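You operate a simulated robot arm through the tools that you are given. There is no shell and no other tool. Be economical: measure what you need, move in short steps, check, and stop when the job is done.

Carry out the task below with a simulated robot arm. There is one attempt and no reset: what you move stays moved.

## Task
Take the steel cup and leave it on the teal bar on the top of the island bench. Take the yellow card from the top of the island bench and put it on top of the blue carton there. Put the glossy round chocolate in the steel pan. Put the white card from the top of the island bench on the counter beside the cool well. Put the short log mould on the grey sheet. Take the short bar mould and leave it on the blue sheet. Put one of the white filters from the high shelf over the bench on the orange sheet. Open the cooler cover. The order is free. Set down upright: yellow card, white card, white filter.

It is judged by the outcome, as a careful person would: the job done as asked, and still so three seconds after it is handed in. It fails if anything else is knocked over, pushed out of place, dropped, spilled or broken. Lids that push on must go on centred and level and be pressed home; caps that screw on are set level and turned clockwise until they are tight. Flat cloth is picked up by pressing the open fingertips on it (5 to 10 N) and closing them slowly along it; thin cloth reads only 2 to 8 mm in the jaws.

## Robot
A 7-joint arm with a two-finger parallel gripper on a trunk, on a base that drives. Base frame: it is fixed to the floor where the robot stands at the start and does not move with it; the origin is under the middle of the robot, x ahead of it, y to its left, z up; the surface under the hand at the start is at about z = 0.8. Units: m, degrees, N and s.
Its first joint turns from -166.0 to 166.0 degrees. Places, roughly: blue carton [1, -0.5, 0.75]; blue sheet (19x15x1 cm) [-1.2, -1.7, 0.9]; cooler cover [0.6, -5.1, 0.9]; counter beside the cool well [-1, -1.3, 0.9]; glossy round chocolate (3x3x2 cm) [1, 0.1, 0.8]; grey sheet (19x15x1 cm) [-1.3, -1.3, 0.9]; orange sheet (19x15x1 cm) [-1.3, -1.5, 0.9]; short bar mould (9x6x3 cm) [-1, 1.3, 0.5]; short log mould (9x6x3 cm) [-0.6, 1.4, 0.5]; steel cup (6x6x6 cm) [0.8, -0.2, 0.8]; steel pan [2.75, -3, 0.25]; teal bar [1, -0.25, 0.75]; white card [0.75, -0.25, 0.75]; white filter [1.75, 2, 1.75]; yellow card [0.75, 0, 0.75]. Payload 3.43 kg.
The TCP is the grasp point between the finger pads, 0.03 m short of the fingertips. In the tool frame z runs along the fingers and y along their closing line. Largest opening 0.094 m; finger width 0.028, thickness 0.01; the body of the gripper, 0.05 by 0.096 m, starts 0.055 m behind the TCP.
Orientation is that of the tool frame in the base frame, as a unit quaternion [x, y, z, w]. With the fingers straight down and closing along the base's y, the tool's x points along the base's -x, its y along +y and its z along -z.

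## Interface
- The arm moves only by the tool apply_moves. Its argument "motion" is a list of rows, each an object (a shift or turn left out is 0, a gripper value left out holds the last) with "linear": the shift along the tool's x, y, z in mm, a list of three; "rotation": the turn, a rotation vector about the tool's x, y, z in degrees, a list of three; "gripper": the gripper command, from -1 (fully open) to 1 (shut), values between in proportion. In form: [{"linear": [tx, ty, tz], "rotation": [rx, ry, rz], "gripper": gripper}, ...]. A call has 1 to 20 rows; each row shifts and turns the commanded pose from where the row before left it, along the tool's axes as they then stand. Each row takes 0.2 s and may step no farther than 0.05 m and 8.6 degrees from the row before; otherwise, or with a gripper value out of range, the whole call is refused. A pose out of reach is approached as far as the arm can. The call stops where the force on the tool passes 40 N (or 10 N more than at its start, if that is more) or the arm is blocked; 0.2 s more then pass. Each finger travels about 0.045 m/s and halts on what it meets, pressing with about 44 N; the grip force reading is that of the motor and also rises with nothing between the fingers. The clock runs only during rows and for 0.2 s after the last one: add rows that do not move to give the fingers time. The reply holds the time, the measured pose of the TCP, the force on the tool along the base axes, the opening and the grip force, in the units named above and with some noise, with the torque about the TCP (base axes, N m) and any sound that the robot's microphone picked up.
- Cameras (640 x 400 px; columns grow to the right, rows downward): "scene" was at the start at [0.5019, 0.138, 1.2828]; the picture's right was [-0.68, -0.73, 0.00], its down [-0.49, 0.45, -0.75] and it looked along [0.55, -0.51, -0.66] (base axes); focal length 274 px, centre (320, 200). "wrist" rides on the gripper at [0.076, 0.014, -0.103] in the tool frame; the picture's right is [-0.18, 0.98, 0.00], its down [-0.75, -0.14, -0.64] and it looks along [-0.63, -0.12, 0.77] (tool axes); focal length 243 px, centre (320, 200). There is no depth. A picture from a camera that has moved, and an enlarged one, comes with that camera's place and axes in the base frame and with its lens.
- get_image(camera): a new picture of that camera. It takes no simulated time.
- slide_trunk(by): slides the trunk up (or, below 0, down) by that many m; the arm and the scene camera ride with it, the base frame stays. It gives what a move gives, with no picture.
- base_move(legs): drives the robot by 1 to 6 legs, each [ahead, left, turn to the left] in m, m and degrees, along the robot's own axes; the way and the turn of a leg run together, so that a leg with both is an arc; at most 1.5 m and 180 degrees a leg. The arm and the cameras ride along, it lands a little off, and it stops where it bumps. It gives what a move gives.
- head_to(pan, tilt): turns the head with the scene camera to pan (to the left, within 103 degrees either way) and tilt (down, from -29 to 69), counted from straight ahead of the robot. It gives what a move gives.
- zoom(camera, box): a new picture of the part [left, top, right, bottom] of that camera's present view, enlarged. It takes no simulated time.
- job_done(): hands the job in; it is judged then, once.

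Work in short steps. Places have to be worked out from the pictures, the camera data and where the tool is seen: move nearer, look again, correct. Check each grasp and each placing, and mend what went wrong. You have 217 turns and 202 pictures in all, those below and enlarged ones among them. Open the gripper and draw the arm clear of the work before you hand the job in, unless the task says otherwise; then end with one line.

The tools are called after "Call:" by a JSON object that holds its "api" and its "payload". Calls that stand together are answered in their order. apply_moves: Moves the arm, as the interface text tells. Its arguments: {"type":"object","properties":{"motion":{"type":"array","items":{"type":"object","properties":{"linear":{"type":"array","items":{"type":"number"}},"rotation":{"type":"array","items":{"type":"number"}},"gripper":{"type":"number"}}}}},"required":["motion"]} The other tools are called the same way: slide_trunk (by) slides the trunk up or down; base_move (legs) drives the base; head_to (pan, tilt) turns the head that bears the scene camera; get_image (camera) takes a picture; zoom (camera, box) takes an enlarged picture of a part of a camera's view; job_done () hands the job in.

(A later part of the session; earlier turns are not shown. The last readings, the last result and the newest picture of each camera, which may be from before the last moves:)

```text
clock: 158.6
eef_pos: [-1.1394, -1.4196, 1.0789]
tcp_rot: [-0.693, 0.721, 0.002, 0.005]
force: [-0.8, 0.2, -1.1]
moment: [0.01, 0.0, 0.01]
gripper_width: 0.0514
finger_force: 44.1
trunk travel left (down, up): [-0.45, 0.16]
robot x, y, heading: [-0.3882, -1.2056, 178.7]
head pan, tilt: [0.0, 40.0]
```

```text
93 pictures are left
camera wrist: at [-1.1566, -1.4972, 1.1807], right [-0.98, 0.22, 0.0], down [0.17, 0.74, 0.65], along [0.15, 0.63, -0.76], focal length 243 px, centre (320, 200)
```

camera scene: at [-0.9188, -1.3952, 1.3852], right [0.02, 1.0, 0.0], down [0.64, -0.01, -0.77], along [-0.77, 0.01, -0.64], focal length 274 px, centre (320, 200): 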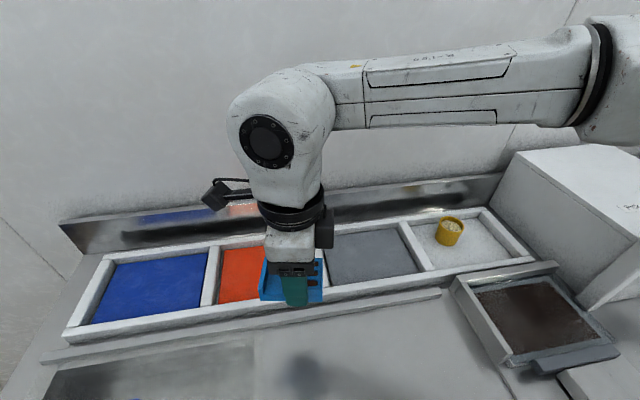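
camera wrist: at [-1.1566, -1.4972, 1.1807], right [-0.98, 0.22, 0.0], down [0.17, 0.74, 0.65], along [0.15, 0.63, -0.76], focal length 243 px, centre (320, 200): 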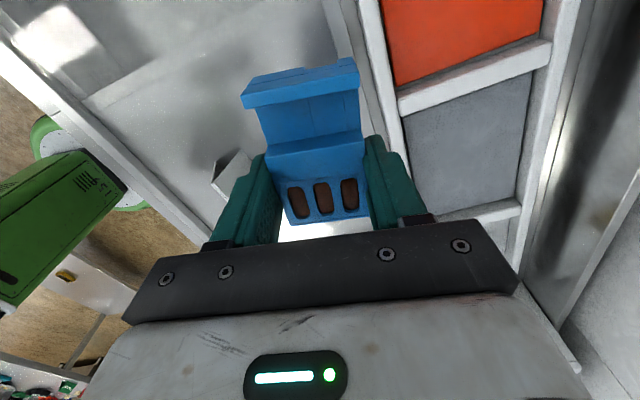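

Move above the grey sheet.

Call:
{"api": "apply_moves", "payload": {"motion": [{"linear": [-27, 35.5, 0]}, {"linear": [-27, 35.5, 0]}, {"linear": [-27, 35.5, 0]}, {"linear": [-27, 35.5, 0]}, {"linear": [-27, 35.5, 0]}, {"linear": [0, 0, 40]}, {"linear": [0, 0, 40]}, {}]}}

Call:
{"api": "get_image", "payload": {"camera": "wrist"}}

Call:
{"api": "get_image", "payload": {"camera": "scene"}}

```text
clock: 160.4
eef_pos: [-1.3077, -1.2786, 0.9967]
tcp_rot: [-0.694, 0.72, 0.002, 0.006]
force: [0.6, 0.2, -0.5]
moment: [0.01, 0.0, 0.02]
gripper_width: 0.0511
finger_force: 43.8
trunk travel left (down, up): [-0.45, 0.16]
robot x, y, heading: [-0.3865, -1.2138, 179.0]
head pan, tilt: [0.0, 40.0]
```

```text
92 pictures are left
camera wrist: at [-1.3262, -1.3542, 1.0983], right [-0.98, 0.22, 0.0], down [0.17, 0.74, 0.65], along [0.15, 0.63, -0.76], focal length 243 px, centre (320, 200)
```

wrist: 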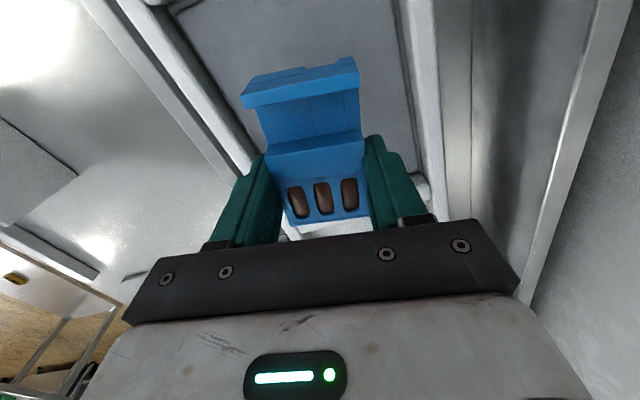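

```text
91 pictures are left
camera scene: at [-0.9191, -1.3951, 1.3851], right [0.02, 1.0, 0.0], down [0.64, -0.01, -0.77], along [-0.77, 0.01, -0.64], focal length 274 px, centre (320, 200)
```

scene: 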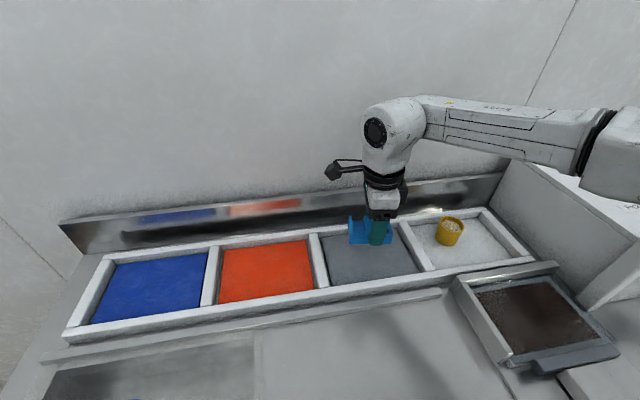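

Centred between the frame walls. Lower to contact.

Call:
{"api": "apply_moves", "payload": {"motion": [{"linear": [0, 0, 35]}, {"linear": [0, 0, 15]}, {"linear": [0, 0, 5]}, {"linear": [0, 0, 4]}, {"linear": [0, 0, 3]}, {}]}}

```text
clock: 161.8
eef_pos: [-1.3085, -1.2773, 0.9358]
tcp_rot: [-0.693, 0.721, 0.002, 0.006]
force: [0.0, -0.5, -1.0]
moment: [-0.02, 0.0, -0.01]
gripper_width: 0.0509
finger_force: 43.9
trunk travel left (down, up): [-0.45, 0.16]
robot x, y, heading: [-0.3847, -1.2109, 178.8]
head pan, tilt: [0.0, 40.0]
```

Call:
{"api": "apply_moves", "payload": {"motion": [{"linear": [0, 0, 5]}, {"linear": [0, 0, 4]}, {"linear": [0, 0, 3]}, {"linear": [0, 0, 3]}, {}]}}

```text
clock: 162.8
eef_pos: [-1.3113, -1.2783, 0.9282]
tcp_rot: [-0.692, 0.722, 0.002, 0.002]
force: [1.2, 0.3, 14.4]
moment: [0.43, -0.21, -0.12]
gripper_width: 0.0512
finger_force: 44.2
trunk travel left (down, up): [-0.45, 0.16]
robot x, y, heading: [-0.3879, -1.2131, 178.6]
head pan, tilt: [0.0, 40.0]
stopped in row 4: the force on the tool passed its limit at 43 N (the readings are from after the stop); the commanded pose is now the measured one
```

Contact on the sheet. Open (within the frame) and rise.

Call:
{"api": "apply_moves", "payload": {"motion": [{"linear": [0, 0, -1]}, {"gripper": -0.2}, {"gripper": -0.5}, {}, {"linear": [0, 0, -20]}, {"linear": [0, 0, -40]}, {"linear": [0, 0, -40]}, {"linear": [0, 0, -40]}, {}]}}

Call:
{"api": "get_image", "payload": {"camera": "wrist"}}

Call:
{"api": "get_image", "payload": {"camera": "scene"}}

```text
clock: 164.8
eef_pos: [-1.3121, -1.2796, 1.0666]
tcp_rot: [-0.693, 0.721, 0.002, 0.004]
force: [0.5, -0.3, 0.0]
moment: [-0.03, 0.01, 0.0]
gripper_width: 0.0704
finger_force: 0.1
trunk travel left (down, up): [-0.45, 0.16]
robot x, y, heading: [-0.386, -1.2097, 178.8]
head pan, tilt: [0.0, 40.0]
```

```text
90 pictures are left
camera wrist: at [-1.3296, -1.3563, 1.1694], right [-0.97, 0.22, 0.0], down [0.17, 0.74, 0.65], along [0.15, 0.63, -0.76], focal length 243 px, centre (320, 200)
```

wrist: 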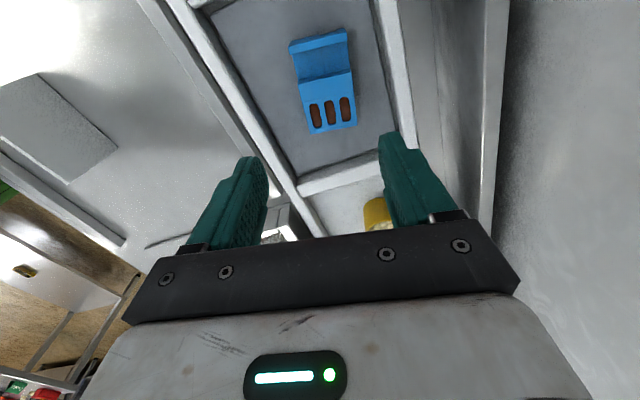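

```text
89 pictures are left
camera scene: at [-0.9188, -1.395, 1.3852], right [0.02, 1.0, 0.0], down [0.64, -0.01, -0.77], along [-0.77, 0.01, -0.64], focal length 274 px, centre (320, 200)
```

scene: 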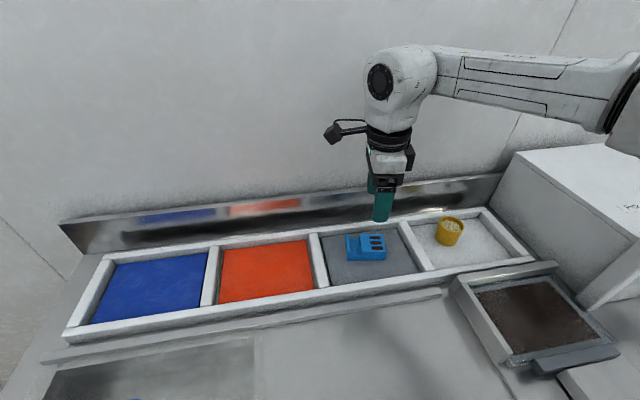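

Log mould lies on the grey sheet. Now fetch the short bar mould: retract, back away, restore the slanted tool pose.

Call:
{"api": "apply_moves", "payload": {"motion": [{"linear": [17.5, -37.5, 0]}, {"linear": [17.5, -37.5, 0]}, {"linear": [17.5, -37.5, 0]}, {"linear": [17.5, -37.5, 0]}, {"linear": [17.5, -37.5, 0]}, {"linear": [17.5, -37.5, 0]}, {}]}}

Call:
{"api": "base_move", "payload": {"legs": [[-0.5, 0, 0]]}}

Call:
{"api": "apply_moves", "payload": {"motion": [{"rotation": [0, 0, 8.1]}, {"rotation": [0, 0, 8.1]}, {"rotation": [0, 0, 8.1]}, {"rotation": [0, 0, 8.1]}, {"rotation": [0, 0, 8.1]}, {"rotation": [0, 0, 8.1]}, {"rotation": [0, 0, 8.1]}, {"rotation": [0, 0, 8.1]}, {"rotation": [0, 0, 8.1]}, {"rotation": [0, 0, 8.1]}, {"rotation": [0, 0, 8]}, {}]}}

Call:
{"api": "apply_moves", "payload": {"motion": [{"rotation": [0, 8.5, 0]}, {"rotation": [0, 8.5, 0]}, {"rotation": [0, 8.5, 0]}, {"rotation": [0, 8.5, 0]}, {"rotation": [0, 8.5, 0]}, {"rotation": [0, 8.5, 0]}, {"rotation": [0, 8.5, 0]}, {"rotation": [0, 8.5, 0]}, {"rotation": [0, 8, 0]}, {"gripper": -0.51}, {}]}}

Call:
{"api": "base_move", "payload": {"legs": [[0, 0, -79.6], [1.2, 0, 0]]}}

```text
clock: 166.4
eef_pos: [-1.0914, -1.3937, 1.0678]
tcp_rot: [-0.694, 0.72, 0.002, 0.003]
force: [-0.2, 0.0, -0.2]
moment: [-0.02, -0.03, -0.01]
gripper_width: 0.0706
finger_force: 0.2
trunk travel left (down, up): [-0.45, 0.16]
robot x, y, heading: [-0.3886, -1.2116, 178.8]
head pan, tilt: [0.0, 40.0]
```

```text
clock: 169.4
eef_pos: [-0.584, -1.4065, 1.0653]
tcp_rot: [-0.696, 0.718, 0.0, 0.004]
force: [-0.6, -0.7, -0.4]
moment: [0.03, 0.01, 0.01]
gripper_width: 0.0707
finger_force: 0.0
trunk travel left (down, up): [-0.45, 0.16]
robot x, y, heading: [0.12, -1.2176, 179.3]
head pan, tilt: [0.0, 40.0]
```

```text
clock: 172.0
eef_pos: [-0.5843, -1.4056, 1.0655]
tcp_rot: [0.008, 1.0, 0.003, 0.002]
force: [-0.1, -0.2, 0.2]
moment: [0.0, 0.0, -0.02]
gripper_width: 0.0706
finger_force: 0.0
trunk travel left (down, up): [-0.45, 0.16]
robot x, y, heading: [0.1186, -1.2211, 179.3]
head pan, tilt: [0.0, 40.0]
```

```text
clock: 174.4
eef_pos: [-0.5832, -1.4068, 1.0658]
tcp_rot: [0.005, 0.788, 0.008, -0.615]
force: [0.2, -0.1, 0.1]
moment: [0.0, -0.04, -0.02]
gripper_width: 0.0709
finger_force: 0.0
trunk travel left (down, up): [-0.45, 0.16]
robot x, y, heading: [0.1192, -1.2213, 179.2]
head pan, tilt: [0.0, 40.0]
```

```text
clock: 183.8
eef_pos: [-0.3947, 0.6133, 1.0659]
tcp_rot: [0.508, 0.604, 0.399, -0.468]
force: [0.2, 0.6, -0.2]
moment: [-0.01, -0.01, 0.0]
gripper_width: 0.071
finger_force: 0.0
trunk travel left (down, up): [-0.45, 0.16]
robot x, y, heading: [-0.0804, -0.0409, 99.8]
head pan, tilt: [0.0, 40.0]
```

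Lower the trunk, then drive to the pre-position at the bar mould.

Call:
{"api": "slide_trunk", "payload": {"by": -0.4}}

Call:
{"api": "base_move", "payload": {"legs": [[0, 0.48, 0], [0.57, 0, -0.6]]}}

Call:
{"api": "get_image", "payload": {"camera": "wrist"}}

Call:
{"api": "head_to", "payload": {"pan": 10, "tilt": 40}}

Call:
{"api": "get_image", "payload": {"camera": "scene"}}

```text
clock: 187.7
eef_pos: [-0.3954, 0.6133, 0.6666]
tcp_rot: [0.507, 0.605, 0.398, -0.467]
force: [-0.1, 0.7, 0.9]
moment: [0.0, 0.0, 0.01]
gripper_width: 0.071
finger_force: 0.0
trunk travel left (down, up): [-0.05, 0.56]
robot x, y, heading: [-0.0787, -0.0428, 99.8]
head pan, tilt: [0.0, 40.0]
```

```text
clock: 193.3
eef_pos: [-0.9541, 1.092, 0.6666]
tcp_rot: [0.509, 0.602, 0.4, -0.466]
force: [0.2, -0.4, 0.5]
moment: [-0.02, -0.02, 0.0]
gripper_width: 0.0713
finger_force: 0.1
trunk travel left (down, up): [-0.05, 0.56]
robot x, y, heading: [-0.6447, 0.4331, 99.5]
head pan, tilt: [0.0, 40.0]
```

```text
88 pictures are left
camera wrist: at [-0.9275, 1.0137, 0.7653], right [0.98, 0.12, -0.17], down [0.0, -0.82, -0.57], along [-0.21, 0.56, -0.8], focal length 243 px, centre (320, 200)
```

wrist: 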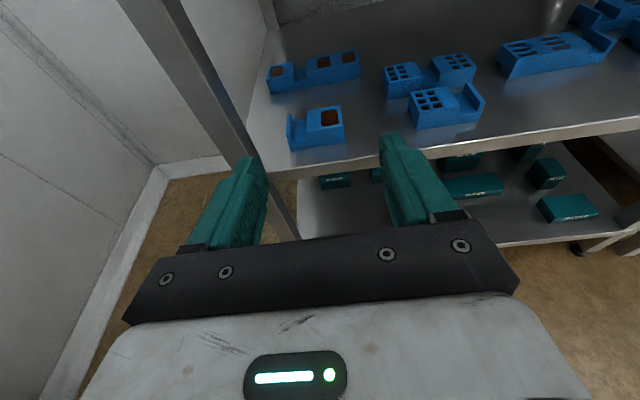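

```text
clock: 194.0
eef_pos: [-0.9529, 1.0911, 0.6658]
tcp_rot: [0.509, 0.604, 0.399, -0.466]
force: [0.5, 0.2, -0.3]
moment: [0.01, -0.01, -0.02]
gripper_width: 0.0713
finger_force: 0.0
trunk travel left (down, up): [-0.05, 0.56]
robot x, y, heading: [-0.6418, 0.4347, 99.4]
head pan, tilt: [10.0, 40.0]
```

```text
87 pictures are left
camera scene: at [-0.9388, 0.9164, 0.9852], right [0.94, 0.33, 0.0], down [0.21, -0.61, -0.77], along [-0.26, 0.72, -0.64], focal length 274 px, centre (320, 200)
```

scene: 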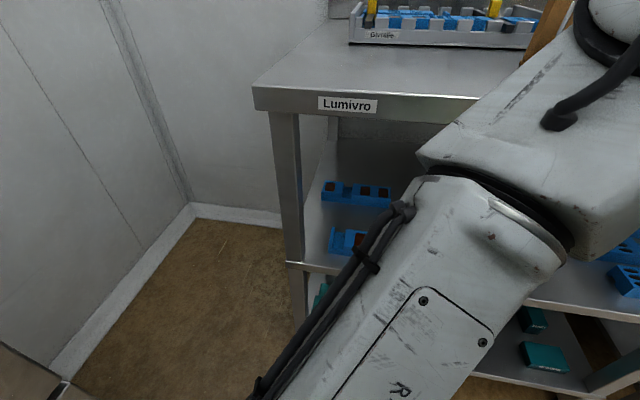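

Bar mould front mid ≈(−1.008, 1.288). Approach to 5 cm short at z≈0.60.

Call:
{"api": "apply_moves", "payload": {"motion": [{"linear": [-4.7, -2.1, 37.2]}, {"linear": [-4.7, -2.1, 37.2]}, {"linear": [-4.7, -2.1, 37.2]}, {"linear": [-4.7, -2.1, 37.2]}, {"linear": [-4.7, -2.1, 37.2]}, {}]}}

Call:
{"api": "get_image", "payload": {"camera": "wrist"}}

```text
clock: 195.4
eef_pos: [-0.9929, 1.2605, 0.5967]
tcp_rot: [0.508, 0.604, 0.398, -0.467]
force: [0.2, 0.8, -0.2]
moment: [0.0, 0.03, 0.0]
gripper_width: 0.0711
finger_force: 0.1
trunk travel left (down, up): [-0.05, 0.56]
robot x, y, heading: [-0.6443, 0.4341, 99.6]
head pan, tilt: [10.0, 40.0]
```

```text
86 pictures are left
camera wrist: at [-0.9661, 1.1826, 0.6951], right [0.98, 0.12, -0.17], down [0.0, -0.82, -0.57], along [-0.21, 0.56, -0.8], focal length 243 px, centre (320, 200)
```

wrist: 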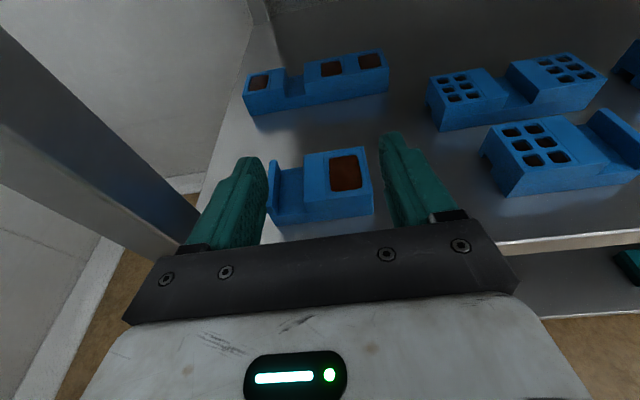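

Call:
{"api": "apply_moves", "payload": {"motion": [{"linear": [5.8, 2, 23.3]}, {"linear": [5.8, 2, 23.3]}, {"linear": [-19.4, 0, 4.8]}, {"linear": [-11.6, 0, 2.9]}, {}]}}

Call:
{"api": "zoom", "payload": {"camera": "wrist", "box": [200, 120, 440, 260]}}

```text
clock: 196.6
eef_pos: [-0.9971, 1.3086, 0.5649]
tcp_rot: [0.509, 0.603, 0.399, -0.467]
force: [1.2, -1.0, 1.2]
moment: [-0.02, -0.01, 0.01]
gripper_width: 0.0708
finger_force: 0.1
trunk travel left (down, up): [-0.05, 0.56]
robot x, y, heading: [-0.6441, 0.4336, 99.6]
head pan, tilt: [10.0, 40.0]
```

```text
2.67 times, centred on (320, 190) of wrist
camera zoom: at [-0.971, 1.2318, 0.6643], right [0.98, 0.12, -0.17], down [0.0, -0.82, -0.57], along [-0.21, 0.56, -0.8], focal length 647 px, centre (320, 227)
```

zoom: 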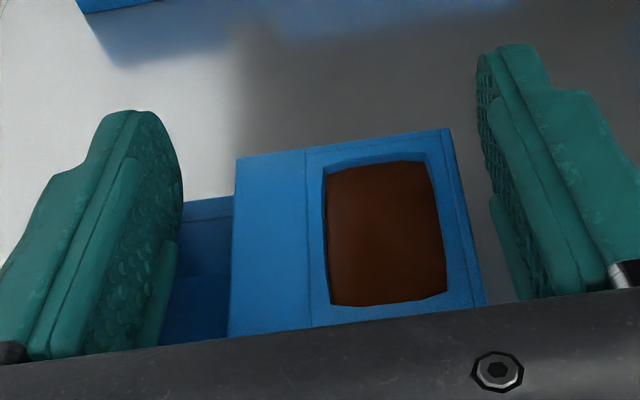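

Shift 6 mm right and lower into the notch.

Call:
{"api": "apply_moves", "payload": {"motion": [{"linear": [0, 6, 0]}, {"linear": [-4.8, 0, 1.2]}, {"linear": [-3.4, 0, 0.9]}, {}]}}

Call:
{"api": "zoom", "payload": {"camera": "wrist", "box": [200, 120, 440, 260]}}

```text
clock: 197.6
eef_pos: [-0.9914, 1.3101, 0.5569]
tcp_rot: [0.509, 0.602, 0.4, -0.467]
force: [0.1, -1.2, 5.9]
moment: [0.08, 0.25, -0.02]
gripper_width: 0.0712
finger_force: 0.0
trunk travel left (down, up): [-0.05, 0.56]
robot x, y, heading: [-0.6428, 0.4346, 99.7]
head pan, tilt: [10.0, 40.0]
```

```text
2.67 times, centred on (320, 190) of wrist
camera zoom: at [-0.9641, 1.2333, 0.656], right [0.98, 0.12, -0.17], down [-0.01, -0.82, -0.58], along [-0.21, 0.56, -0.8], focal length 647 px, centre (320, 227)
```

zoom: 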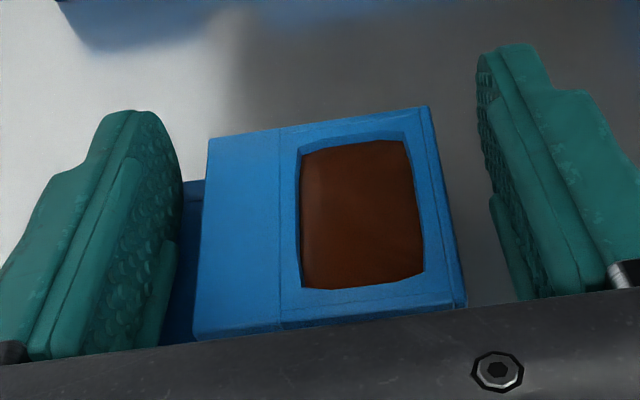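

Touching the notch floor lightly (6 N). Close, then lift.

Call:
{"api": "apply_moves", "payload": {"motion": [{"linear": [1, 0, 0]}, {"gripper": -0.2}, {"gripper": 0}, {"gripper": 0.3}, {"gripper": 1}, {}]}}

Call:
{"api": "apply_moves", "payload": {"motion": [{"linear": [9.7, 0, -2.4]}, {"linear": [19.4, 0, -4.8]}, {"linear": [19.4, 0, -4.8]}, {}]}}

Call:
{"api": "get_image", "payload": {"camera": "wrist"}}

```text
clock: 199.0
eef_pos: [-0.9888, 1.3106, 0.5572]
tcp_rot: [0.509, 0.603, 0.399, -0.467]
force: [0.0, -0.4, -0.3]
moment: [0.03, 0.0, 0.0]
gripper_width: 0.056
finger_force: 44.0
trunk travel left (down, up): [-0.05, 0.56]
robot x, y, heading: [-0.6431, 0.4326, 99.5]
head pan, tilt: [10.0, 40.0]
```

```text
clock: 200.0
eef_pos: [-0.9891, 1.3117, 0.6087]
tcp_rot: [0.509, 0.603, 0.399, -0.467]
force: [0.0, -0.6, -0.4]
moment: [0.0, -0.02, 0.02]
gripper_width: 0.0559
finger_force: 44.5
trunk travel left (down, up): [-0.05, 0.56]
robot x, y, heading: [-0.6428, 0.4327, 99.5]
head pan, tilt: [10.0, 40.0]
```

```text
83 pictures are left
camera wrist: at [-0.9639, 1.234, 0.7087], right [0.98, 0.12, -0.17], down [0.0, -0.82, -0.57], along [-0.21, 0.56, -0.8], focal length 243 px, centre (320, 200)
```

wrist: 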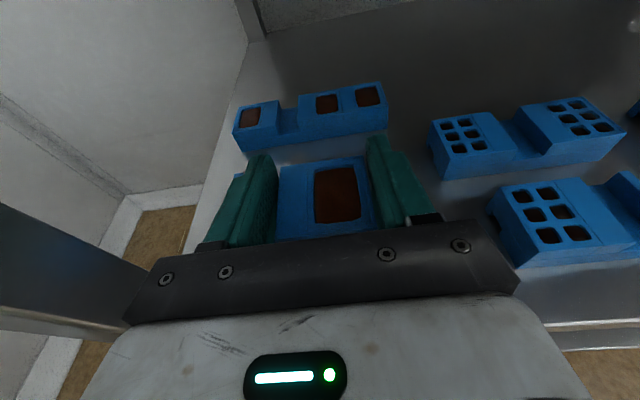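

Bar mould held. Retract, back away, raise the trunk.

Call:
{"api": "apply_moves", "payload": {"motion": [{"linear": [-9.7, 0, -38.8]}, {"linear": [-9.7, 0, -38.8]}, {"linear": [-9.7, 0, -38.8]}, {"linear": [-9.7, 0, -38.8]}, {"linear": [-9.7, 0, -38.8]}, {}]}}

Call:
{"api": "base_move", "payload": {"legs": [[-0.6, 0, 0]]}}

Call:
{"api": "slide_trunk", "payload": {"by": 0.4}}

```text
clock: 201.4
eef_pos: [-0.9566, 1.1134, 0.6113]
tcp_rot: [0.509, 0.602, 0.4, -0.466]
force: [0.1, -0.8, -0.3]
moment: [0.03, 0.01, 0.0]
gripper_width: 0.056
finger_force: 43.8
trunk travel left (down, up): [-0.05, 0.56]
robot x, y, heading: [-0.6437, 0.431, 99.5]
head pan, tilt: [10.0, 40.0]
```

```text
clock: 204.8
eef_pos: [-0.855, 0.5259, 0.6114]
tcp_rot: [0.511, 0.602, 0.4, -0.465]
force: [0.4, 0.4, -1.6]
moment: [0.05, -0.02, 0.01]
gripper_width: 0.0561
finger_force: 44.1
trunk travel left (down, up): [-0.05, 0.56]
robot x, y, heading: [-0.5445, -0.1567, 99.2]
head pan, tilt: [10.0, 40.0]
```

```text
clock: 208.7
eef_pos: [-0.8559, 0.5266, 1.0109]
tcp_rot: [0.511, 0.601, 0.401, -0.465]
force: [0.4, -0.1, 0.1]
moment: [0.0, -0.04, 0.0]
gripper_width: 0.0559
finger_force: 44.3
trunk travel left (down, up): [-0.45, 0.16]
robot x, y, heading: [-0.5461, -0.1597, 99.1]
head pan, tilt: [10.0, 40.0]
```

Call:
{"api": "base_move", "payload": {"legs": [[0, -0.65, 0], [0, 0, 79.9], [0, 0.9, 0]]}}

Call:
{"api": "get_image", "payload": {"camera": "wrist"}}

```text
clock: 220.1
eef_pos: [-0.6471, -1.1601, 1.0109]
tcp_rot: [0.005, 0.789, 0.008, -0.614]
force: [-0.4, 0.2, -0.9]
moment: [-0.01, 0.0, 0.02]
gripper_width: 0.0559
finger_force: 44.0
trunk travel left (down, up): [-0.45, 0.16]
robot x, y, heading: [0.0787, -0.9689, 179.2]
head pan, tilt: [10.0, 40.0]
```

```text
82 pictures are left
camera wrist: at [-0.5656, -1.1467, 1.1106], right [0.06, 0.98, -0.17], down [0.81, -0.15, -0.57], along [-0.59, -0.11, -0.8], focal length 243 px, centre (320, 200)
```

wrist: 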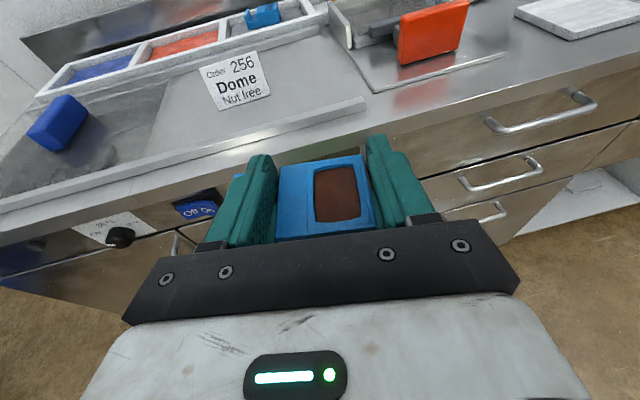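

Drive in and lower the bar mould onto the same free spot.

Call:
{"api": "base_move", "payload": {"legs": [[0.38, 0, 0]]}}

Call:
{"api": "apply_moves", "payload": {"motion": [{"linear": [-38.8, 0, 9.7]}, {"linear": [-33, 0, 8.3]}, {"linear": [-4.8, 0, 1.2]}, {"linear": [-3.9, 0, 1]}, {}]}}

Call:
{"api": "get_image", "payload": {"camera": "wrist"}}

```text
clock: 222.5
eef_pos: [-1.0268, -1.1636, 1.0122]
tcp_rot: [-0.001, 0.789, 0.004, -0.614]
force: [0.5, 0.4, -0.7]
moment: [0.01, 0.03, -0.02]
gripper_width: 0.056
finger_force: 44.3
trunk travel left (down, up): [-0.45, 0.16]
robot x, y, heading: [-0.3023, -0.9686, 179.8]
head pan, tilt: [10.0, 40.0]
```

```text
clock: 223.7
eef_pos: [-1.0256, -1.1645, 0.9281]
tcp_rot: [0.0, 0.789, 0.004, -0.615]
force: [-0.5, 0.7, -1.2]
moment: [0.0, 0.01, 0.0]
gripper_width: 0.0557
finger_force: 43.7
trunk travel left (down, up): [-0.45, 0.16]
robot x, y, heading: [-0.3012, -0.9668, 179.9]
head pan, tilt: [10.0, 40.0]
```

```text
81 pictures are left
camera wrist: at [-0.9448, -1.1512, 1.027], right [0.05, 0.98, -0.17], down [0.81, -0.14, -0.57], along [-0.59, -0.11, -0.8], focal length 243 px, centre (320, 200)
```

wrist: 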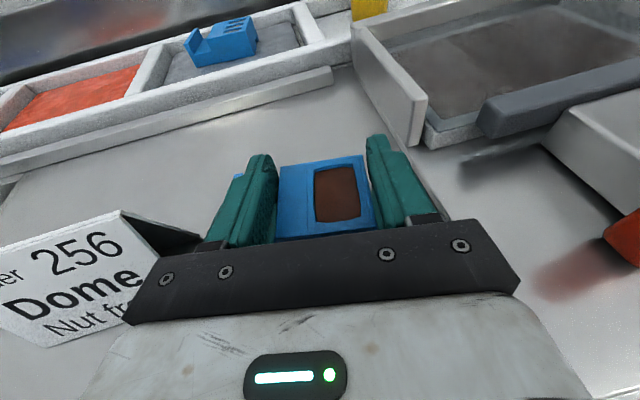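

Call:
{"api": "apply_moves", "payload": {"motion": [{"linear": [-3.9, 0, 1]}, {"linear": [-2.9, 0, 0.7]}, {"linear": [-1.9, 0, 0.5]}, {}]}}

```text
clock: 224.7
eef_pos: [-1.0249, -1.1646, 0.9191]
tcp_rot: [0.0, 0.789, 0.004, -0.614]
force: [-0.9, -0.6, -0.9]
moment: [0.02, -0.03, -0.01]
gripper_width: 0.0558
finger_force: 44.1
trunk travel left (down, up): [-0.45, 0.16]
robot x, y, heading: [-0.3014, -0.9696, 180.0]
head pan, tilt: [10.0, 40.0]
```

Call:
{"api": "apply_moves", "payload": {"motion": [{"linear": [-2.9, 0, 0.7]}, {"linear": [-1.9, 0, 0.5]}, {}]}}

```text
clock: 225.5
eef_pos: [-1.0254, -1.1633, 0.9169]
tcp_rot: [0.001, 0.787, 0.003, -0.617]
force: [2.8, 0.6, 30.5]
moment: [0.02, -0.3, 0.0]
gripper_width: 0.0557
finger_force: 44.0
trunk travel left (down, up): [-0.45, 0.16]
robot x, y, heading: [-0.2994, -0.9697, 180.3]
head pan, tilt: [10.0, 40.0]
```

Flat contact. Release, raise, and turn the tool to vertical for the re-grip.

Call:
{"api": "apply_moves", "payload": {"motion": [{"linear": [1.5, 0, 0]}, {"gripper": -0.3}, {"gripper": -0.42}, {}, {"linear": [9.7, 0, -2.4]}, {"linear": [19.4, 0, -4.8]}, {"linear": [29.1, 0, -7.3]}, {"linear": [38.8, 0, -9.7]}, {"linear": [38.8, 0, -9.7]}, {"linear": [33, 0, -30]}, {"linear": [0, 0, -30]}, {}]}}

Call:
{"api": "apply_moves", "payload": {"motion": [{"rotation": [0, -8.5, 0]}, {"rotation": [0, -8.5, 0]}, {"rotation": [0, -8.5, 0]}, {"rotation": [0, -8.5, 0]}, {"rotation": [0, -8.5, 0]}, {"rotation": [0, -8.5, 0]}, {"rotation": [0, -8.5, 0]}, {"rotation": [0, -8.5, 0]}, {"rotation": [0, -8, 0]}, {}]}}

Call:
{"api": "apply_moves", "payload": {"motion": [{"rotation": [0, 0, -8.5]}, {"rotation": [0, 0, -8.5]}, {"rotation": [0, 0, -8.5]}, {"rotation": [0, 0, -8.5]}, {"rotation": [0, 0, -8.5]}, {"rotation": [0, 0, -8.5]}, {"rotation": [0, 0, -8.5]}, {"rotation": [0, 0, -8.5]}, {"rotation": [0, 0, -8.5]}, {"rotation": [0, 0, -8.5]}, {"rotation": [0, 0, -5], "gripper": -0.7}, {}]}}

Call:
{"api": "get_image", "payload": {"camera": "wrist"}}

```text
clock: 228.1
eef_pos: [-0.9817, -1.1615, 1.1009]
tcp_rot: [-0.002, 0.789, 0.003, -0.614]
force: [-0.7, -0.1, -0.3]
moment: [0.0, 0.04, -0.02]
gripper_width: 0.0667
finger_force: 0.1
trunk travel left (down, up): [-0.45, 0.16]
robot x, y, heading: [-0.2987, -0.9675, 180.0]
head pan, tilt: [10.0, 40.0]
```

```text
clock: 230.3
eef_pos: [-0.9764, -1.1652, 1.1038]
tcp_rot: [0.002, 1.0, 0.004, 0.002]
force: [-0.9, 0.2, 0.5]
moment: [-0.02, 0.0, -0.01]
gripper_width: 0.0665
finger_force: 0.1
trunk travel left (down, up): [-0.45, 0.16]
robot x, y, heading: [-0.3005, -0.9697, 180.2]
head pan, tilt: [10.0, 40.0]
```

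```text
clock: 232.9
eef_pos: [-0.9761, -1.1645, 1.1019]
tcp_rot: [-0.706, 0.708, 0.001, 0.004]
force: [-0.1, 0.1, 0.1]
moment: [-0.01, -0.01, 0.01]
gripper_width: 0.0797
finger_force: 0.1
trunk travel left (down, up): [-0.45, 0.16]
robot x, y, heading: [-0.3011, -0.9655, 180.2]
head pan, tilt: [10.0, 40.0]
```

```text
80 pictures are left
camera wrist: at [-0.9908, -1.2401, 1.2043], right [-0.98, 0.19, 0.0], down [0.14, 0.75, 0.65], along [0.12, 0.64, -0.76], focal length 243 px, centre (320, 200)
```

wrist: 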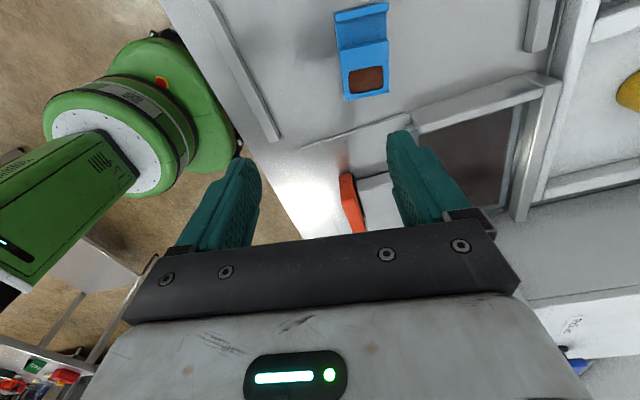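

Mould centre (−1.028, −1.177). Move over and lower.

Call:
{"api": "apply_moves", "payload": {"motion": [{"linear": [2, 26, 0]}, {"linear": [1, 26, 0]}, {"linear": [0, 0, 45]}, {"linear": [0, 0, 45]}, {"linear": [0, 0, 45]}, {"linear": [0, 0, 20]}, {}]}}

Call:
{"api": "get_image", "payload": {"camera": "wrist"}}

```text
clock: 234.5
eef_pos: [-1.028, -1.1663, 0.9446]
tcp_rot: [-0.706, 0.708, 0.001, 0.004]
force: [-0.4, 0.7, 0.2]
moment: [0.01, 0.0, -0.04]
gripper_width: 0.0797
finger_force: 0.1
trunk travel left (down, up): [-0.45, 0.16]
robot x, y, heading: [-0.2992, -0.9702, 179.6]
head pan, tilt: [10.0, 40.0]
```

```text
79 pictures are left
camera wrist: at [-1.0435, -1.2426, 1.0461], right [-0.98, 0.19, 0.0], down [0.14, 0.75, 0.65], along [0.12, 0.64, -0.76], focal length 243 px, centre (320, 200)
```

wrist: 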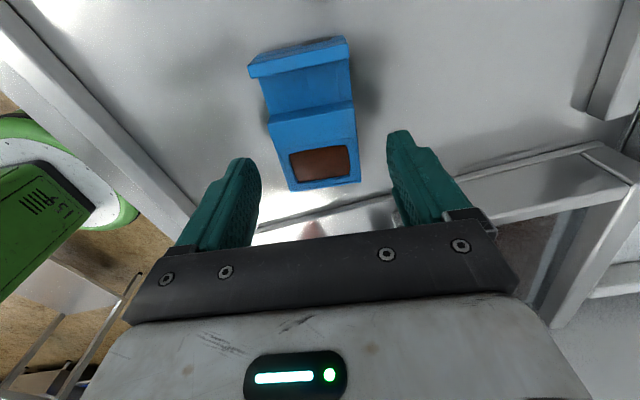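

Same as before; final lowering and grip, then lift.

Call:
{"api": "apply_moves", "payload": {"motion": [{"linear": [4, -3, 15]}, {"linear": [0, 0, 14]}, {}, {"gripper": 0}, {"gripper": 1}, {}, {}]}}

Call:
{"api": "apply_moves", "payload": {"motion": [{"linear": [0, 0, -15]}, {"linear": [0, 0, -40]}, {"linear": [0, 0, -40]}, {"linear": [0, 0, -40]}, {"linear": [0, 0, -30]}, {}]}}

Call:
{"api": "get_image", "payload": {"camera": "wrist"}}

```text
clock: 236.1
eef_pos: [-1.0248, -1.1684, 0.9192]
tcp_rot: [-0.706, 0.709, 0.002, 0.004]
force: [-0.2, 0.0, 0.0]
moment: [-0.02, 0.0, 0.01]
gripper_width: 0.0512
finger_force: 44.2
trunk travel left (down, up): [-0.45, 0.16]
robot x, y, heading: [-0.3052, -0.9708, 179.9]
head pan, tilt: [10.0, 40.0]
```

```text
clock: 237.5
eef_pos: [-1.0262, -1.1701, 1.0843]
tcp_rot: [-0.706, 0.708, 0.001, 0.004]
force: [0.7, 0.9, -1.7]
moment: [0.07, 0.01, 0.01]
gripper_width: 0.0512
finger_force: 43.9
trunk travel left (down, up): [-0.45, 0.16]
robot x, y, heading: [-0.2988, -0.9681, 180.0]
head pan, tilt: [10.0, 40.0]
```

```text
78 pictures are left
camera wrist: at [-1.0412, -1.2473, 1.1862], right [-0.98, 0.19, 0.0], down [0.14, 0.75, 0.65], along [0.12, 0.64, -0.76], focal length 243 px, centre (320, 200)
```

wrist: 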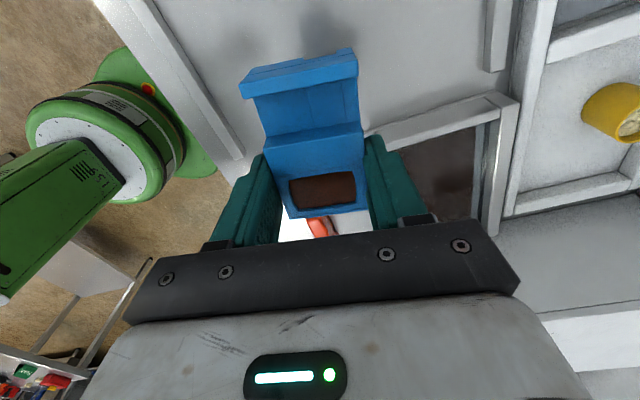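

Held. Drive left to the blue sheet (≈(−1.25, −1.743)).

Call:
{"api": "base_move", "payload": {"legs": [[0, 0.53, 0], [0.07, 0, 0]]}}

Call:
{"api": "head_to", "payload": {"pan": 0, "tilt": 45}}

Call:
{"api": "get_image", "payload": {"camera": "scene"}}

Call:
{"api": "get_image", "payload": {"camera": "wrist"}}

```text
clock: 241.2
eef_pos: [-1.0979, -1.714, 1.0839]
tcp_rot: [-0.706, 0.708, 0.002, 0.005]
force: [-0.3, 0.2, -0.3]
moment: [-0.01, -0.02, -0.03]
gripper_width: 0.0512
finger_force: 43.8
trunk travel left (down, up): [-0.45, 0.16]
robot x, y, heading: [-0.372, -1.5109, -179.9]
head pan, tilt: [10.0, 40.0]
```

```text
clock: 241.9
eef_pos: [-1.0983, -1.7139, 1.0833]
tcp_rot: [-0.707, 0.708, 0.001, 0.003]
force: [-0.1, 0.5, -0.2]
moment: [0.0, -0.01, -0.02]
gripper_width: 0.0512
finger_force: 44.3
trunk travel left (down, up): [-0.45, 0.16]
robot x, y, heading: [-0.3706, -1.5104, -180.0]
head pan, tilt: [0.0, 45.0]
```

```text
77 pictures are left
camera scene: at [-0.8981, -1.7043, 1.3779], right [0.0, 1.0, 0.0], down [0.71, 0.0, -0.71], along [-0.71, 0.0, -0.71], focal length 274 px, centre (320, 200)
```

scene: 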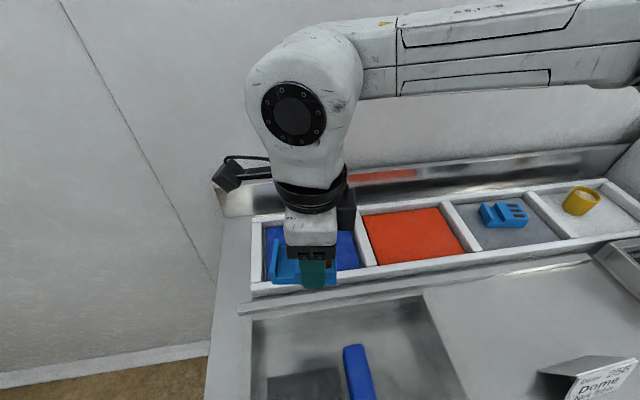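

```text
76 pictures are left
camera wrist: at [-1.1133, -1.7901, 1.1857], right [-0.98, 0.19, 0.0], down [0.14, 0.75, 0.65], along [0.12, 0.64, -0.76], focal length 243 px, centre (320, 200)
```

wrist: 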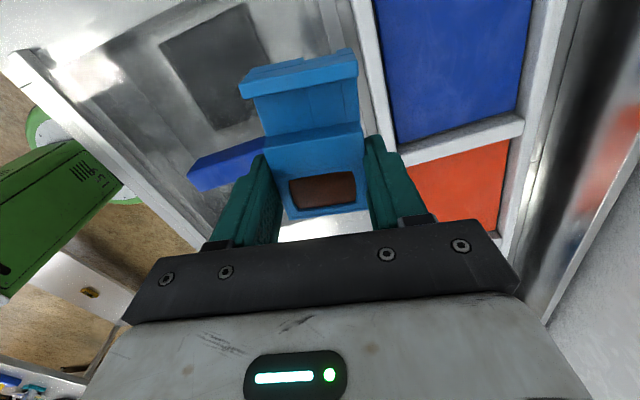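

Blue sheet centre ≈(−1.25, −1.72). Move over and lower.

Call:
{"api": "apply_moves", "payload": {"motion": [{"linear": [-1, 38, 0]}, {"linear": [-1, 38, 0]}, {"linear": [-1, 38, 0]}, {"linear": [0, 38, 0]}, {"linear": [0, 0, 45]}, {"linear": [0, 0, 45]}, {}]}}

Call:
{"api": "get_image", "payload": {"camera": "wrist"}}

Call:
{"api": "get_image", "payload": {"camera": "scene"}}

```text
clock: 243.6
eef_pos: [-1.2504, -1.7091, 0.9927]
tcp_rot: [-0.706, 0.708, 0.002, 0.004]
force: [-0.1, -0.2, -1.0]
moment: [0.01, -0.01, 0.0]
gripper_width: 0.0513
finger_force: 44.5
trunk travel left (down, up): [-0.45, 0.16]
robot x, y, heading: [-0.371, -1.5083, -180.3]
head pan, tilt: [0.0, 45.0]
```

```text
75 pictures are left
camera wrist: at [-1.2649, -1.7858, 1.0946], right [-0.98, 0.19, 0.0], down [0.14, 0.75, 0.65], along [0.12, 0.64, -0.76], focal length 243 px, centre (320, 200)
```

wrist: 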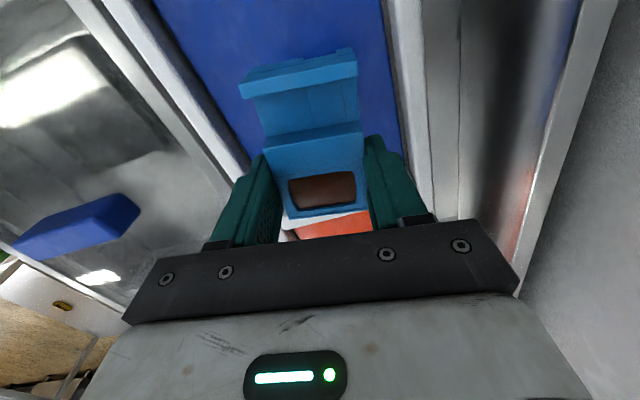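

```text
74 pictures are left
camera scene: at [-0.8982, -1.7043, 1.3778], right [0.0, 1.0, 0.0], down [0.71, 0.0, -0.71], along [-0.71, 0.0, -0.71], focal length 274 px, centre (320, 200)
```

scene: 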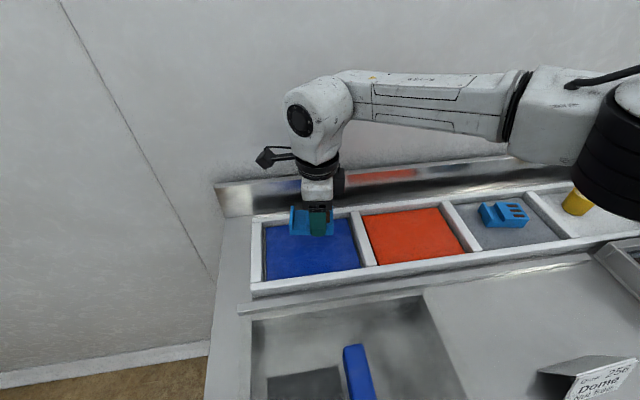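

Call:
{"api": "apply_moves", "payload": {"motion": [{"linear": [0, 0, 35]}, {"linear": [0, 0, 15]}, {"linear": [0, 0, 6]}, {"linear": [0, 0, 3]}, {"linear": [0, 0, 3]}, {"linear": [0, 0, 2]}, {}]}}

```text
clock: 245.2
eef_pos: [-1.2496, -1.7095, 0.932]
tcp_rot: [-0.706, 0.708, 0.001, 0.002]
force: [0.5, 2.4, 25.8]
moment: [0.5, -0.07, -0.03]
gripper_width: 0.0513
finger_force: 43.7
trunk travel left (down, up): [-0.45, 0.16]
robot x, y, heading: [-0.3739, -1.5083, -180.3]
head pan, tilt: [0.0, 45.0]
```

Contact. Release and rise.

Call:
{"api": "apply_moves", "payload": {"motion": [{"linear": [0, 0, -1]}, {"gripper": -0.2}, {"gripper": -0.5}, {}, {"linear": [0, 0, -20]}, {"linear": [0, 0, -40]}, {"linear": [0, 0, -40]}, {"linear": [0, 0, -40]}, {}]}}

Call:
{"api": "get_image", "payload": {"camera": "scene"}}

Call:
{"api": "get_image", "payload": {"camera": "wrist"}}

```text
clock: 247.2
eef_pos: [-1.2516, -1.7075, 1.0742]
tcp_rot: [-0.707, 0.707, 0.002, 0.004]
force: [0.9, 0.0, 0.6]
moment: [-0.03, -0.03, 0.01]
gripper_width: 0.0703
finger_force: 0.1
trunk travel left (down, up): [-0.45, 0.16]
robot x, y, heading: [-0.3685, -1.5085, -180.0]
head pan, tilt: [0.0, 45.0]
```

```text
73 pictures are left
camera scene: at [-0.898, -1.7043, 1.3779], right [0.0, 1.0, 0.0], down [0.71, 0.0, -0.71], along [-0.71, 0.0, -0.71], focal length 274 px, centre (320, 200)
```

scene: 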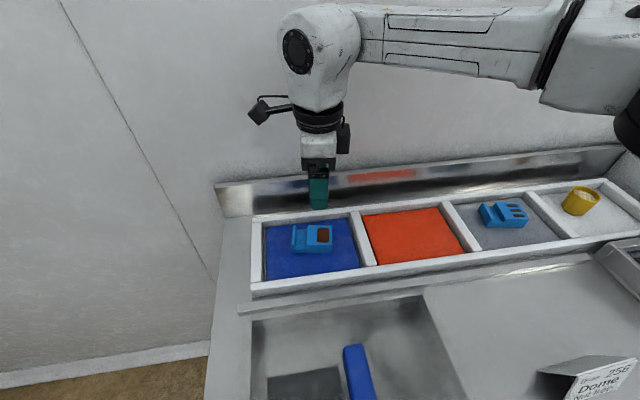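

```text
72 pictures are left
camera wrist: at [-1.2664, -1.7838, 1.1767], right [-0.98, 0.19, 0.0], down [0.14, 0.75, 0.65], along [0.12, 0.64, -0.76], focal length 243 px, centre (320, 200)
```

wrist: 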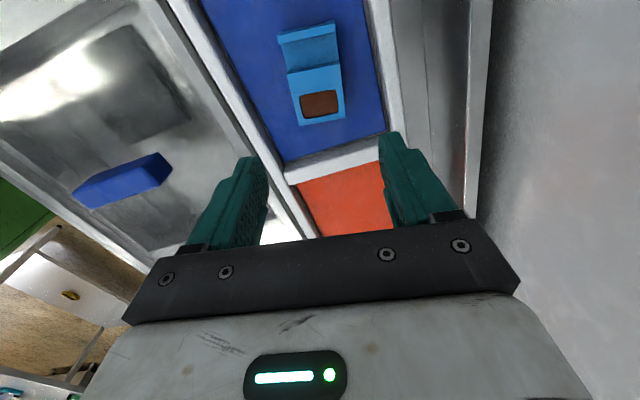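

Both moulds placed. Next the filter on the high shelf near (1.75, 2, 1.75). Retract, back off, turn to +y, and drive to an open spot to look.

Call:
{"api": "apply_moves", "payload": {"motion": [{"linear": [0, -40, 0]}, {"linear": [0, -40, 0]}, {"linear": [0, -40, 0]}, {"linear": [0, -40, 0]}, {"linear": [0, -30, 0]}, {}]}}

Call:
{"api": "base_move", "payload": {"legs": [[-0.47, 0, 0], [0, 0, -90], [1.5, 0, 0], [0.55, 0, 0], [0, 0, -40]]}}

Call:
{"api": "head_to", "payload": {"pan": 0, "tilt": 0}}

Call:
{"api": "get_image", "payload": {"camera": "scene"}}

```text
clock: 248.6
eef_pos: [-1.0577, -1.7093, 1.0713]
tcp_rot: [-0.706, 0.708, 0.002, 0.004]
force: [-0.5, 0.7, 0.8]
moment: [-0.03, 0.01, -0.01]
gripper_width: 0.0703
finger_force: 0.0
trunk travel left (down, up): [-0.45, 0.16]
robot x, y, heading: [-0.3741, -1.5082, -179.7]
head pan, tilt: [0.0, 45.0]
```

```text
clock: 266.8
eef_pos: [0.2154, 1.2159, 1.0709]
tcp_rot: [0.302, 0.953, -0.004, 0.003]
force: [0.1, 0.0, -0.7]
moment: [-0.03, 0.0, 0.01]
gripper_width: 0.0704
finger_force: 0.0
trunk travel left (down, up): [-0.45, 0.16]
robot x, y, heading: [-0.0152, 0.539, 54.9]
head pan, tilt: [0.0, 45.0]
```

```text
clock: 267.9
eef_pos: [0.2146, 1.2162, 1.0708]
tcp_rot: [0.302, 0.953, -0.003, 0.003]
force: [0.5, 0.2, -0.3]
moment: [-0.02, 0.02, 0.02]
gripper_width: 0.0706
finger_force: 0.0
trunk travel left (down, up): [-0.45, 0.16]
robot x, y, heading: [-0.0134, 0.5432, 54.9]
head pan, tilt: [0.0, 0.0]
```

```text
71 pictures are left
camera scene: at [0.129, 1.0887, 1.4488], right [0.82, -0.57, 0.0], down [0.0, 0.0, -1.0], along [0.57, 0.82, 0.0], focal length 274 px, centre (320, 200)
```

scene: 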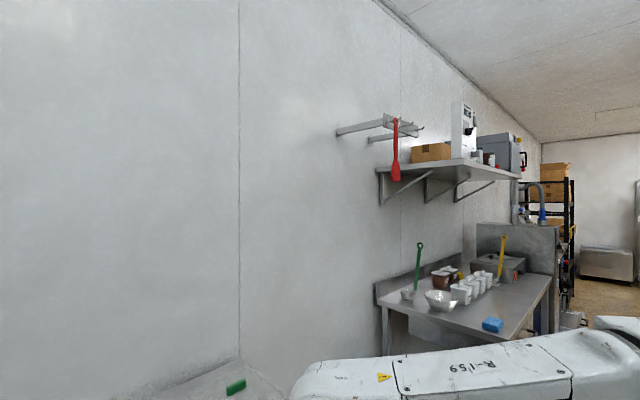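

Call:
{"api": "zoom", "payload": {"camera": "scene", "box": [360, 90, 560, 220]}}

```text
3.08 times, centred on (460, 155) of scene
camera zoom: at [0.129, 1.0887, 1.4488], right [0.82, -0.57, 0.0], down [0.0, 0.0, -1.0], along [0.57, 0.82, 0.0], focal length 844 px, centre (-111, 338)
```

zoom: 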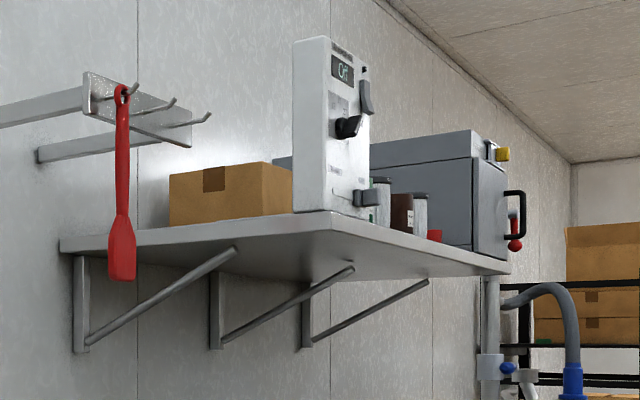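

Call:
{"api": "slide_trunk", "payload": {"by": 0.16}}

Call:
{"api": "base_move", "payload": {"legs": [[0, 0, -20], [1.02, -0.22, 0], [0, 0, 45]]}}

Call:
{"api": "head_to", "payload": {"pan": -20, "tilt": 0}}

Call:
{"api": "get_image", "payload": {"camera": "scene"}}

```text
clock: 269.7
eef_pos: [0.2155, 1.2163, 1.2303]
tcp_rot: [0.301, 0.953, -0.002, 0.003]
force: [0.4, 1.3, -0.5]
moment: [-0.02, 0.01, -0.03]
gripper_width: 0.0704
finger_force: 0.0
trunk travel left (down, up): [-0.61, 0.0]
robot x, y, heading: [-0.0161, 0.5455, 54.8]
head pan, tilt: [0.0, 0.0]
```

```text
clock: 278.3
eef_pos: [0.8747, 1.6592, 1.2317]
tcp_rot: [0.084, 0.996, -0.002, 0.003]
force: [1.0, -0.5, -0.3]
moment: [0.0, -0.03, 0.01]
gripper_width: 0.0704
finger_force: 0.0
trunk travel left (down, up): [-0.61, 0.0]
robot x, y, heading: [0.956, 0.9483, 80.8]
head pan, tilt: [0.0, 0.0]
```

```text
clock: 279.2
eef_pos: [0.8742, 1.6578, 1.2322]
tcp_rot: [0.083, 0.997, -0.002, 0.004]
force: [0.4, 0.3, -0.2]
moment: [0.0, -0.02, 0.01]
gripper_width: 0.0705
finger_force: 0.0
trunk travel left (down, up): [-0.61, 0.0]
robot x, y, heading: [0.9532, 0.9467, 80.9]
head pan, tilt: [-20.0, 0.0]
```

```text
69 pictures are left
camera scene: at [0.8809, 1.4966, 1.6089], right [0.87, -0.49, 0.0], down [0.0, 0.0, -1.0], along [0.49, 0.87, 0.0], focal length 274 px, centre (320, 200)
```

scene: 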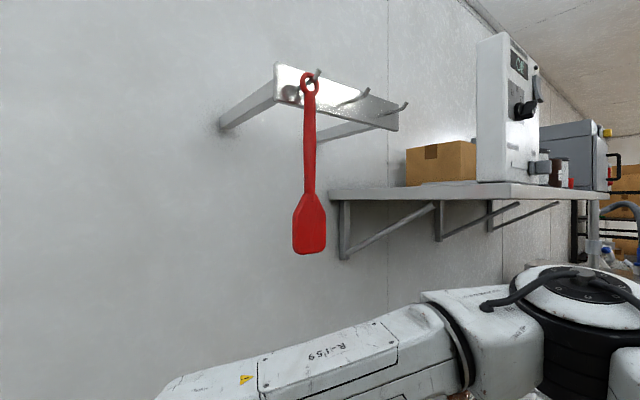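

Call:
{"api": "base_move", "payload": {"legs": [[0.08, -0.7, 9]]}}

Call:
{"api": "head_to", "payload": {"pan": -5, "tilt": 5}}

Call:
{"api": "get_image", "payload": {"camera": "scene"}}

```text
clock: 283.1
eef_pos: [1.5003, 1.6516, 1.2314]
tcp_rot: [0.009, 1.0, -0.002, 0.004]
force: [-0.6, -1.0, 0.5]
moment: [0.02, 0.01, -0.02]
gripper_width: 0.0705
finger_force: 0.0
trunk travel left (down, up): [-0.61, 0.0]
robot x, y, heading: [1.6895, 0.9647, 89.3]
head pan, tilt: [-20.0, 0.0]
```

```text
clock: 283.9
eef_pos: [1.5005, 1.6529, 1.2313]
tcp_rot: [0.009, 1.0, -0.002, 0.003]
force: [-0.5, 0.5, 0.6]
moment: [-0.02, -0.02, 0.0]
gripper_width: 0.0704
finger_force: 0.1
trunk travel left (down, up): [-0.61, 0.0]
robot x, y, heading: [1.6897, 0.9658, 89.2]
head pan, tilt: [-5.0, 5.0]
```

```text
68 pictures are left
camera scene: at [1.5079, 1.5013, 1.6009], right [0.99, -0.1, 0.0], down [-0.01, -0.09, -1.0], along [0.1, 0.99, -0.09], focal length 274 px, centre (320, 200)
```

scene: 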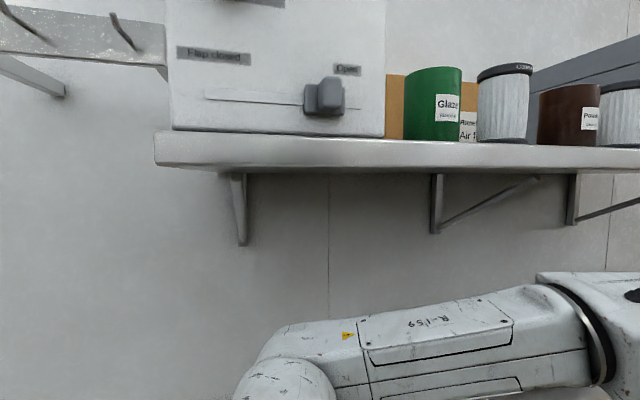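

Filters (white pleated with black caps) seen between canisters. Shift right 0.3 m for a second view.

Call:
{"api": "base_move", "payload": {"legs": [[0, -0.35, 0]]}}

Call:
{"api": "get_image", "payload": {"camera": "scene"}}

```text
clock: 286.1
eef_pos: [1.8458, 1.6498, 1.2315]
tcp_rot: [0.012, 1.0, -0.002, 0.003]
force: [0.2, 0.0, 0.1]
moment: [0.01, -0.01, 0.02]
gripper_width: 0.0703
finger_force: 0.0
trunk travel left (down, up): [-0.61, 0.0]
robot x, y, heading: [2.0283, 0.9629, 88.9]
head pan, tilt: [-5.0, 5.0]
```

```text
67 pictures are left
camera scene: at [1.8519, 1.4969, 1.6009], right [0.99, -0.11, 0.0], down [-0.01, -0.09, -1.0], along [0.11, 0.99, -0.09], focal length 274 px, centre (320, 200)
```

scene: 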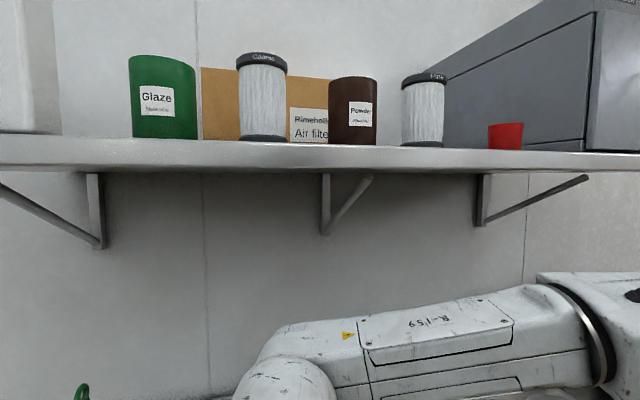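

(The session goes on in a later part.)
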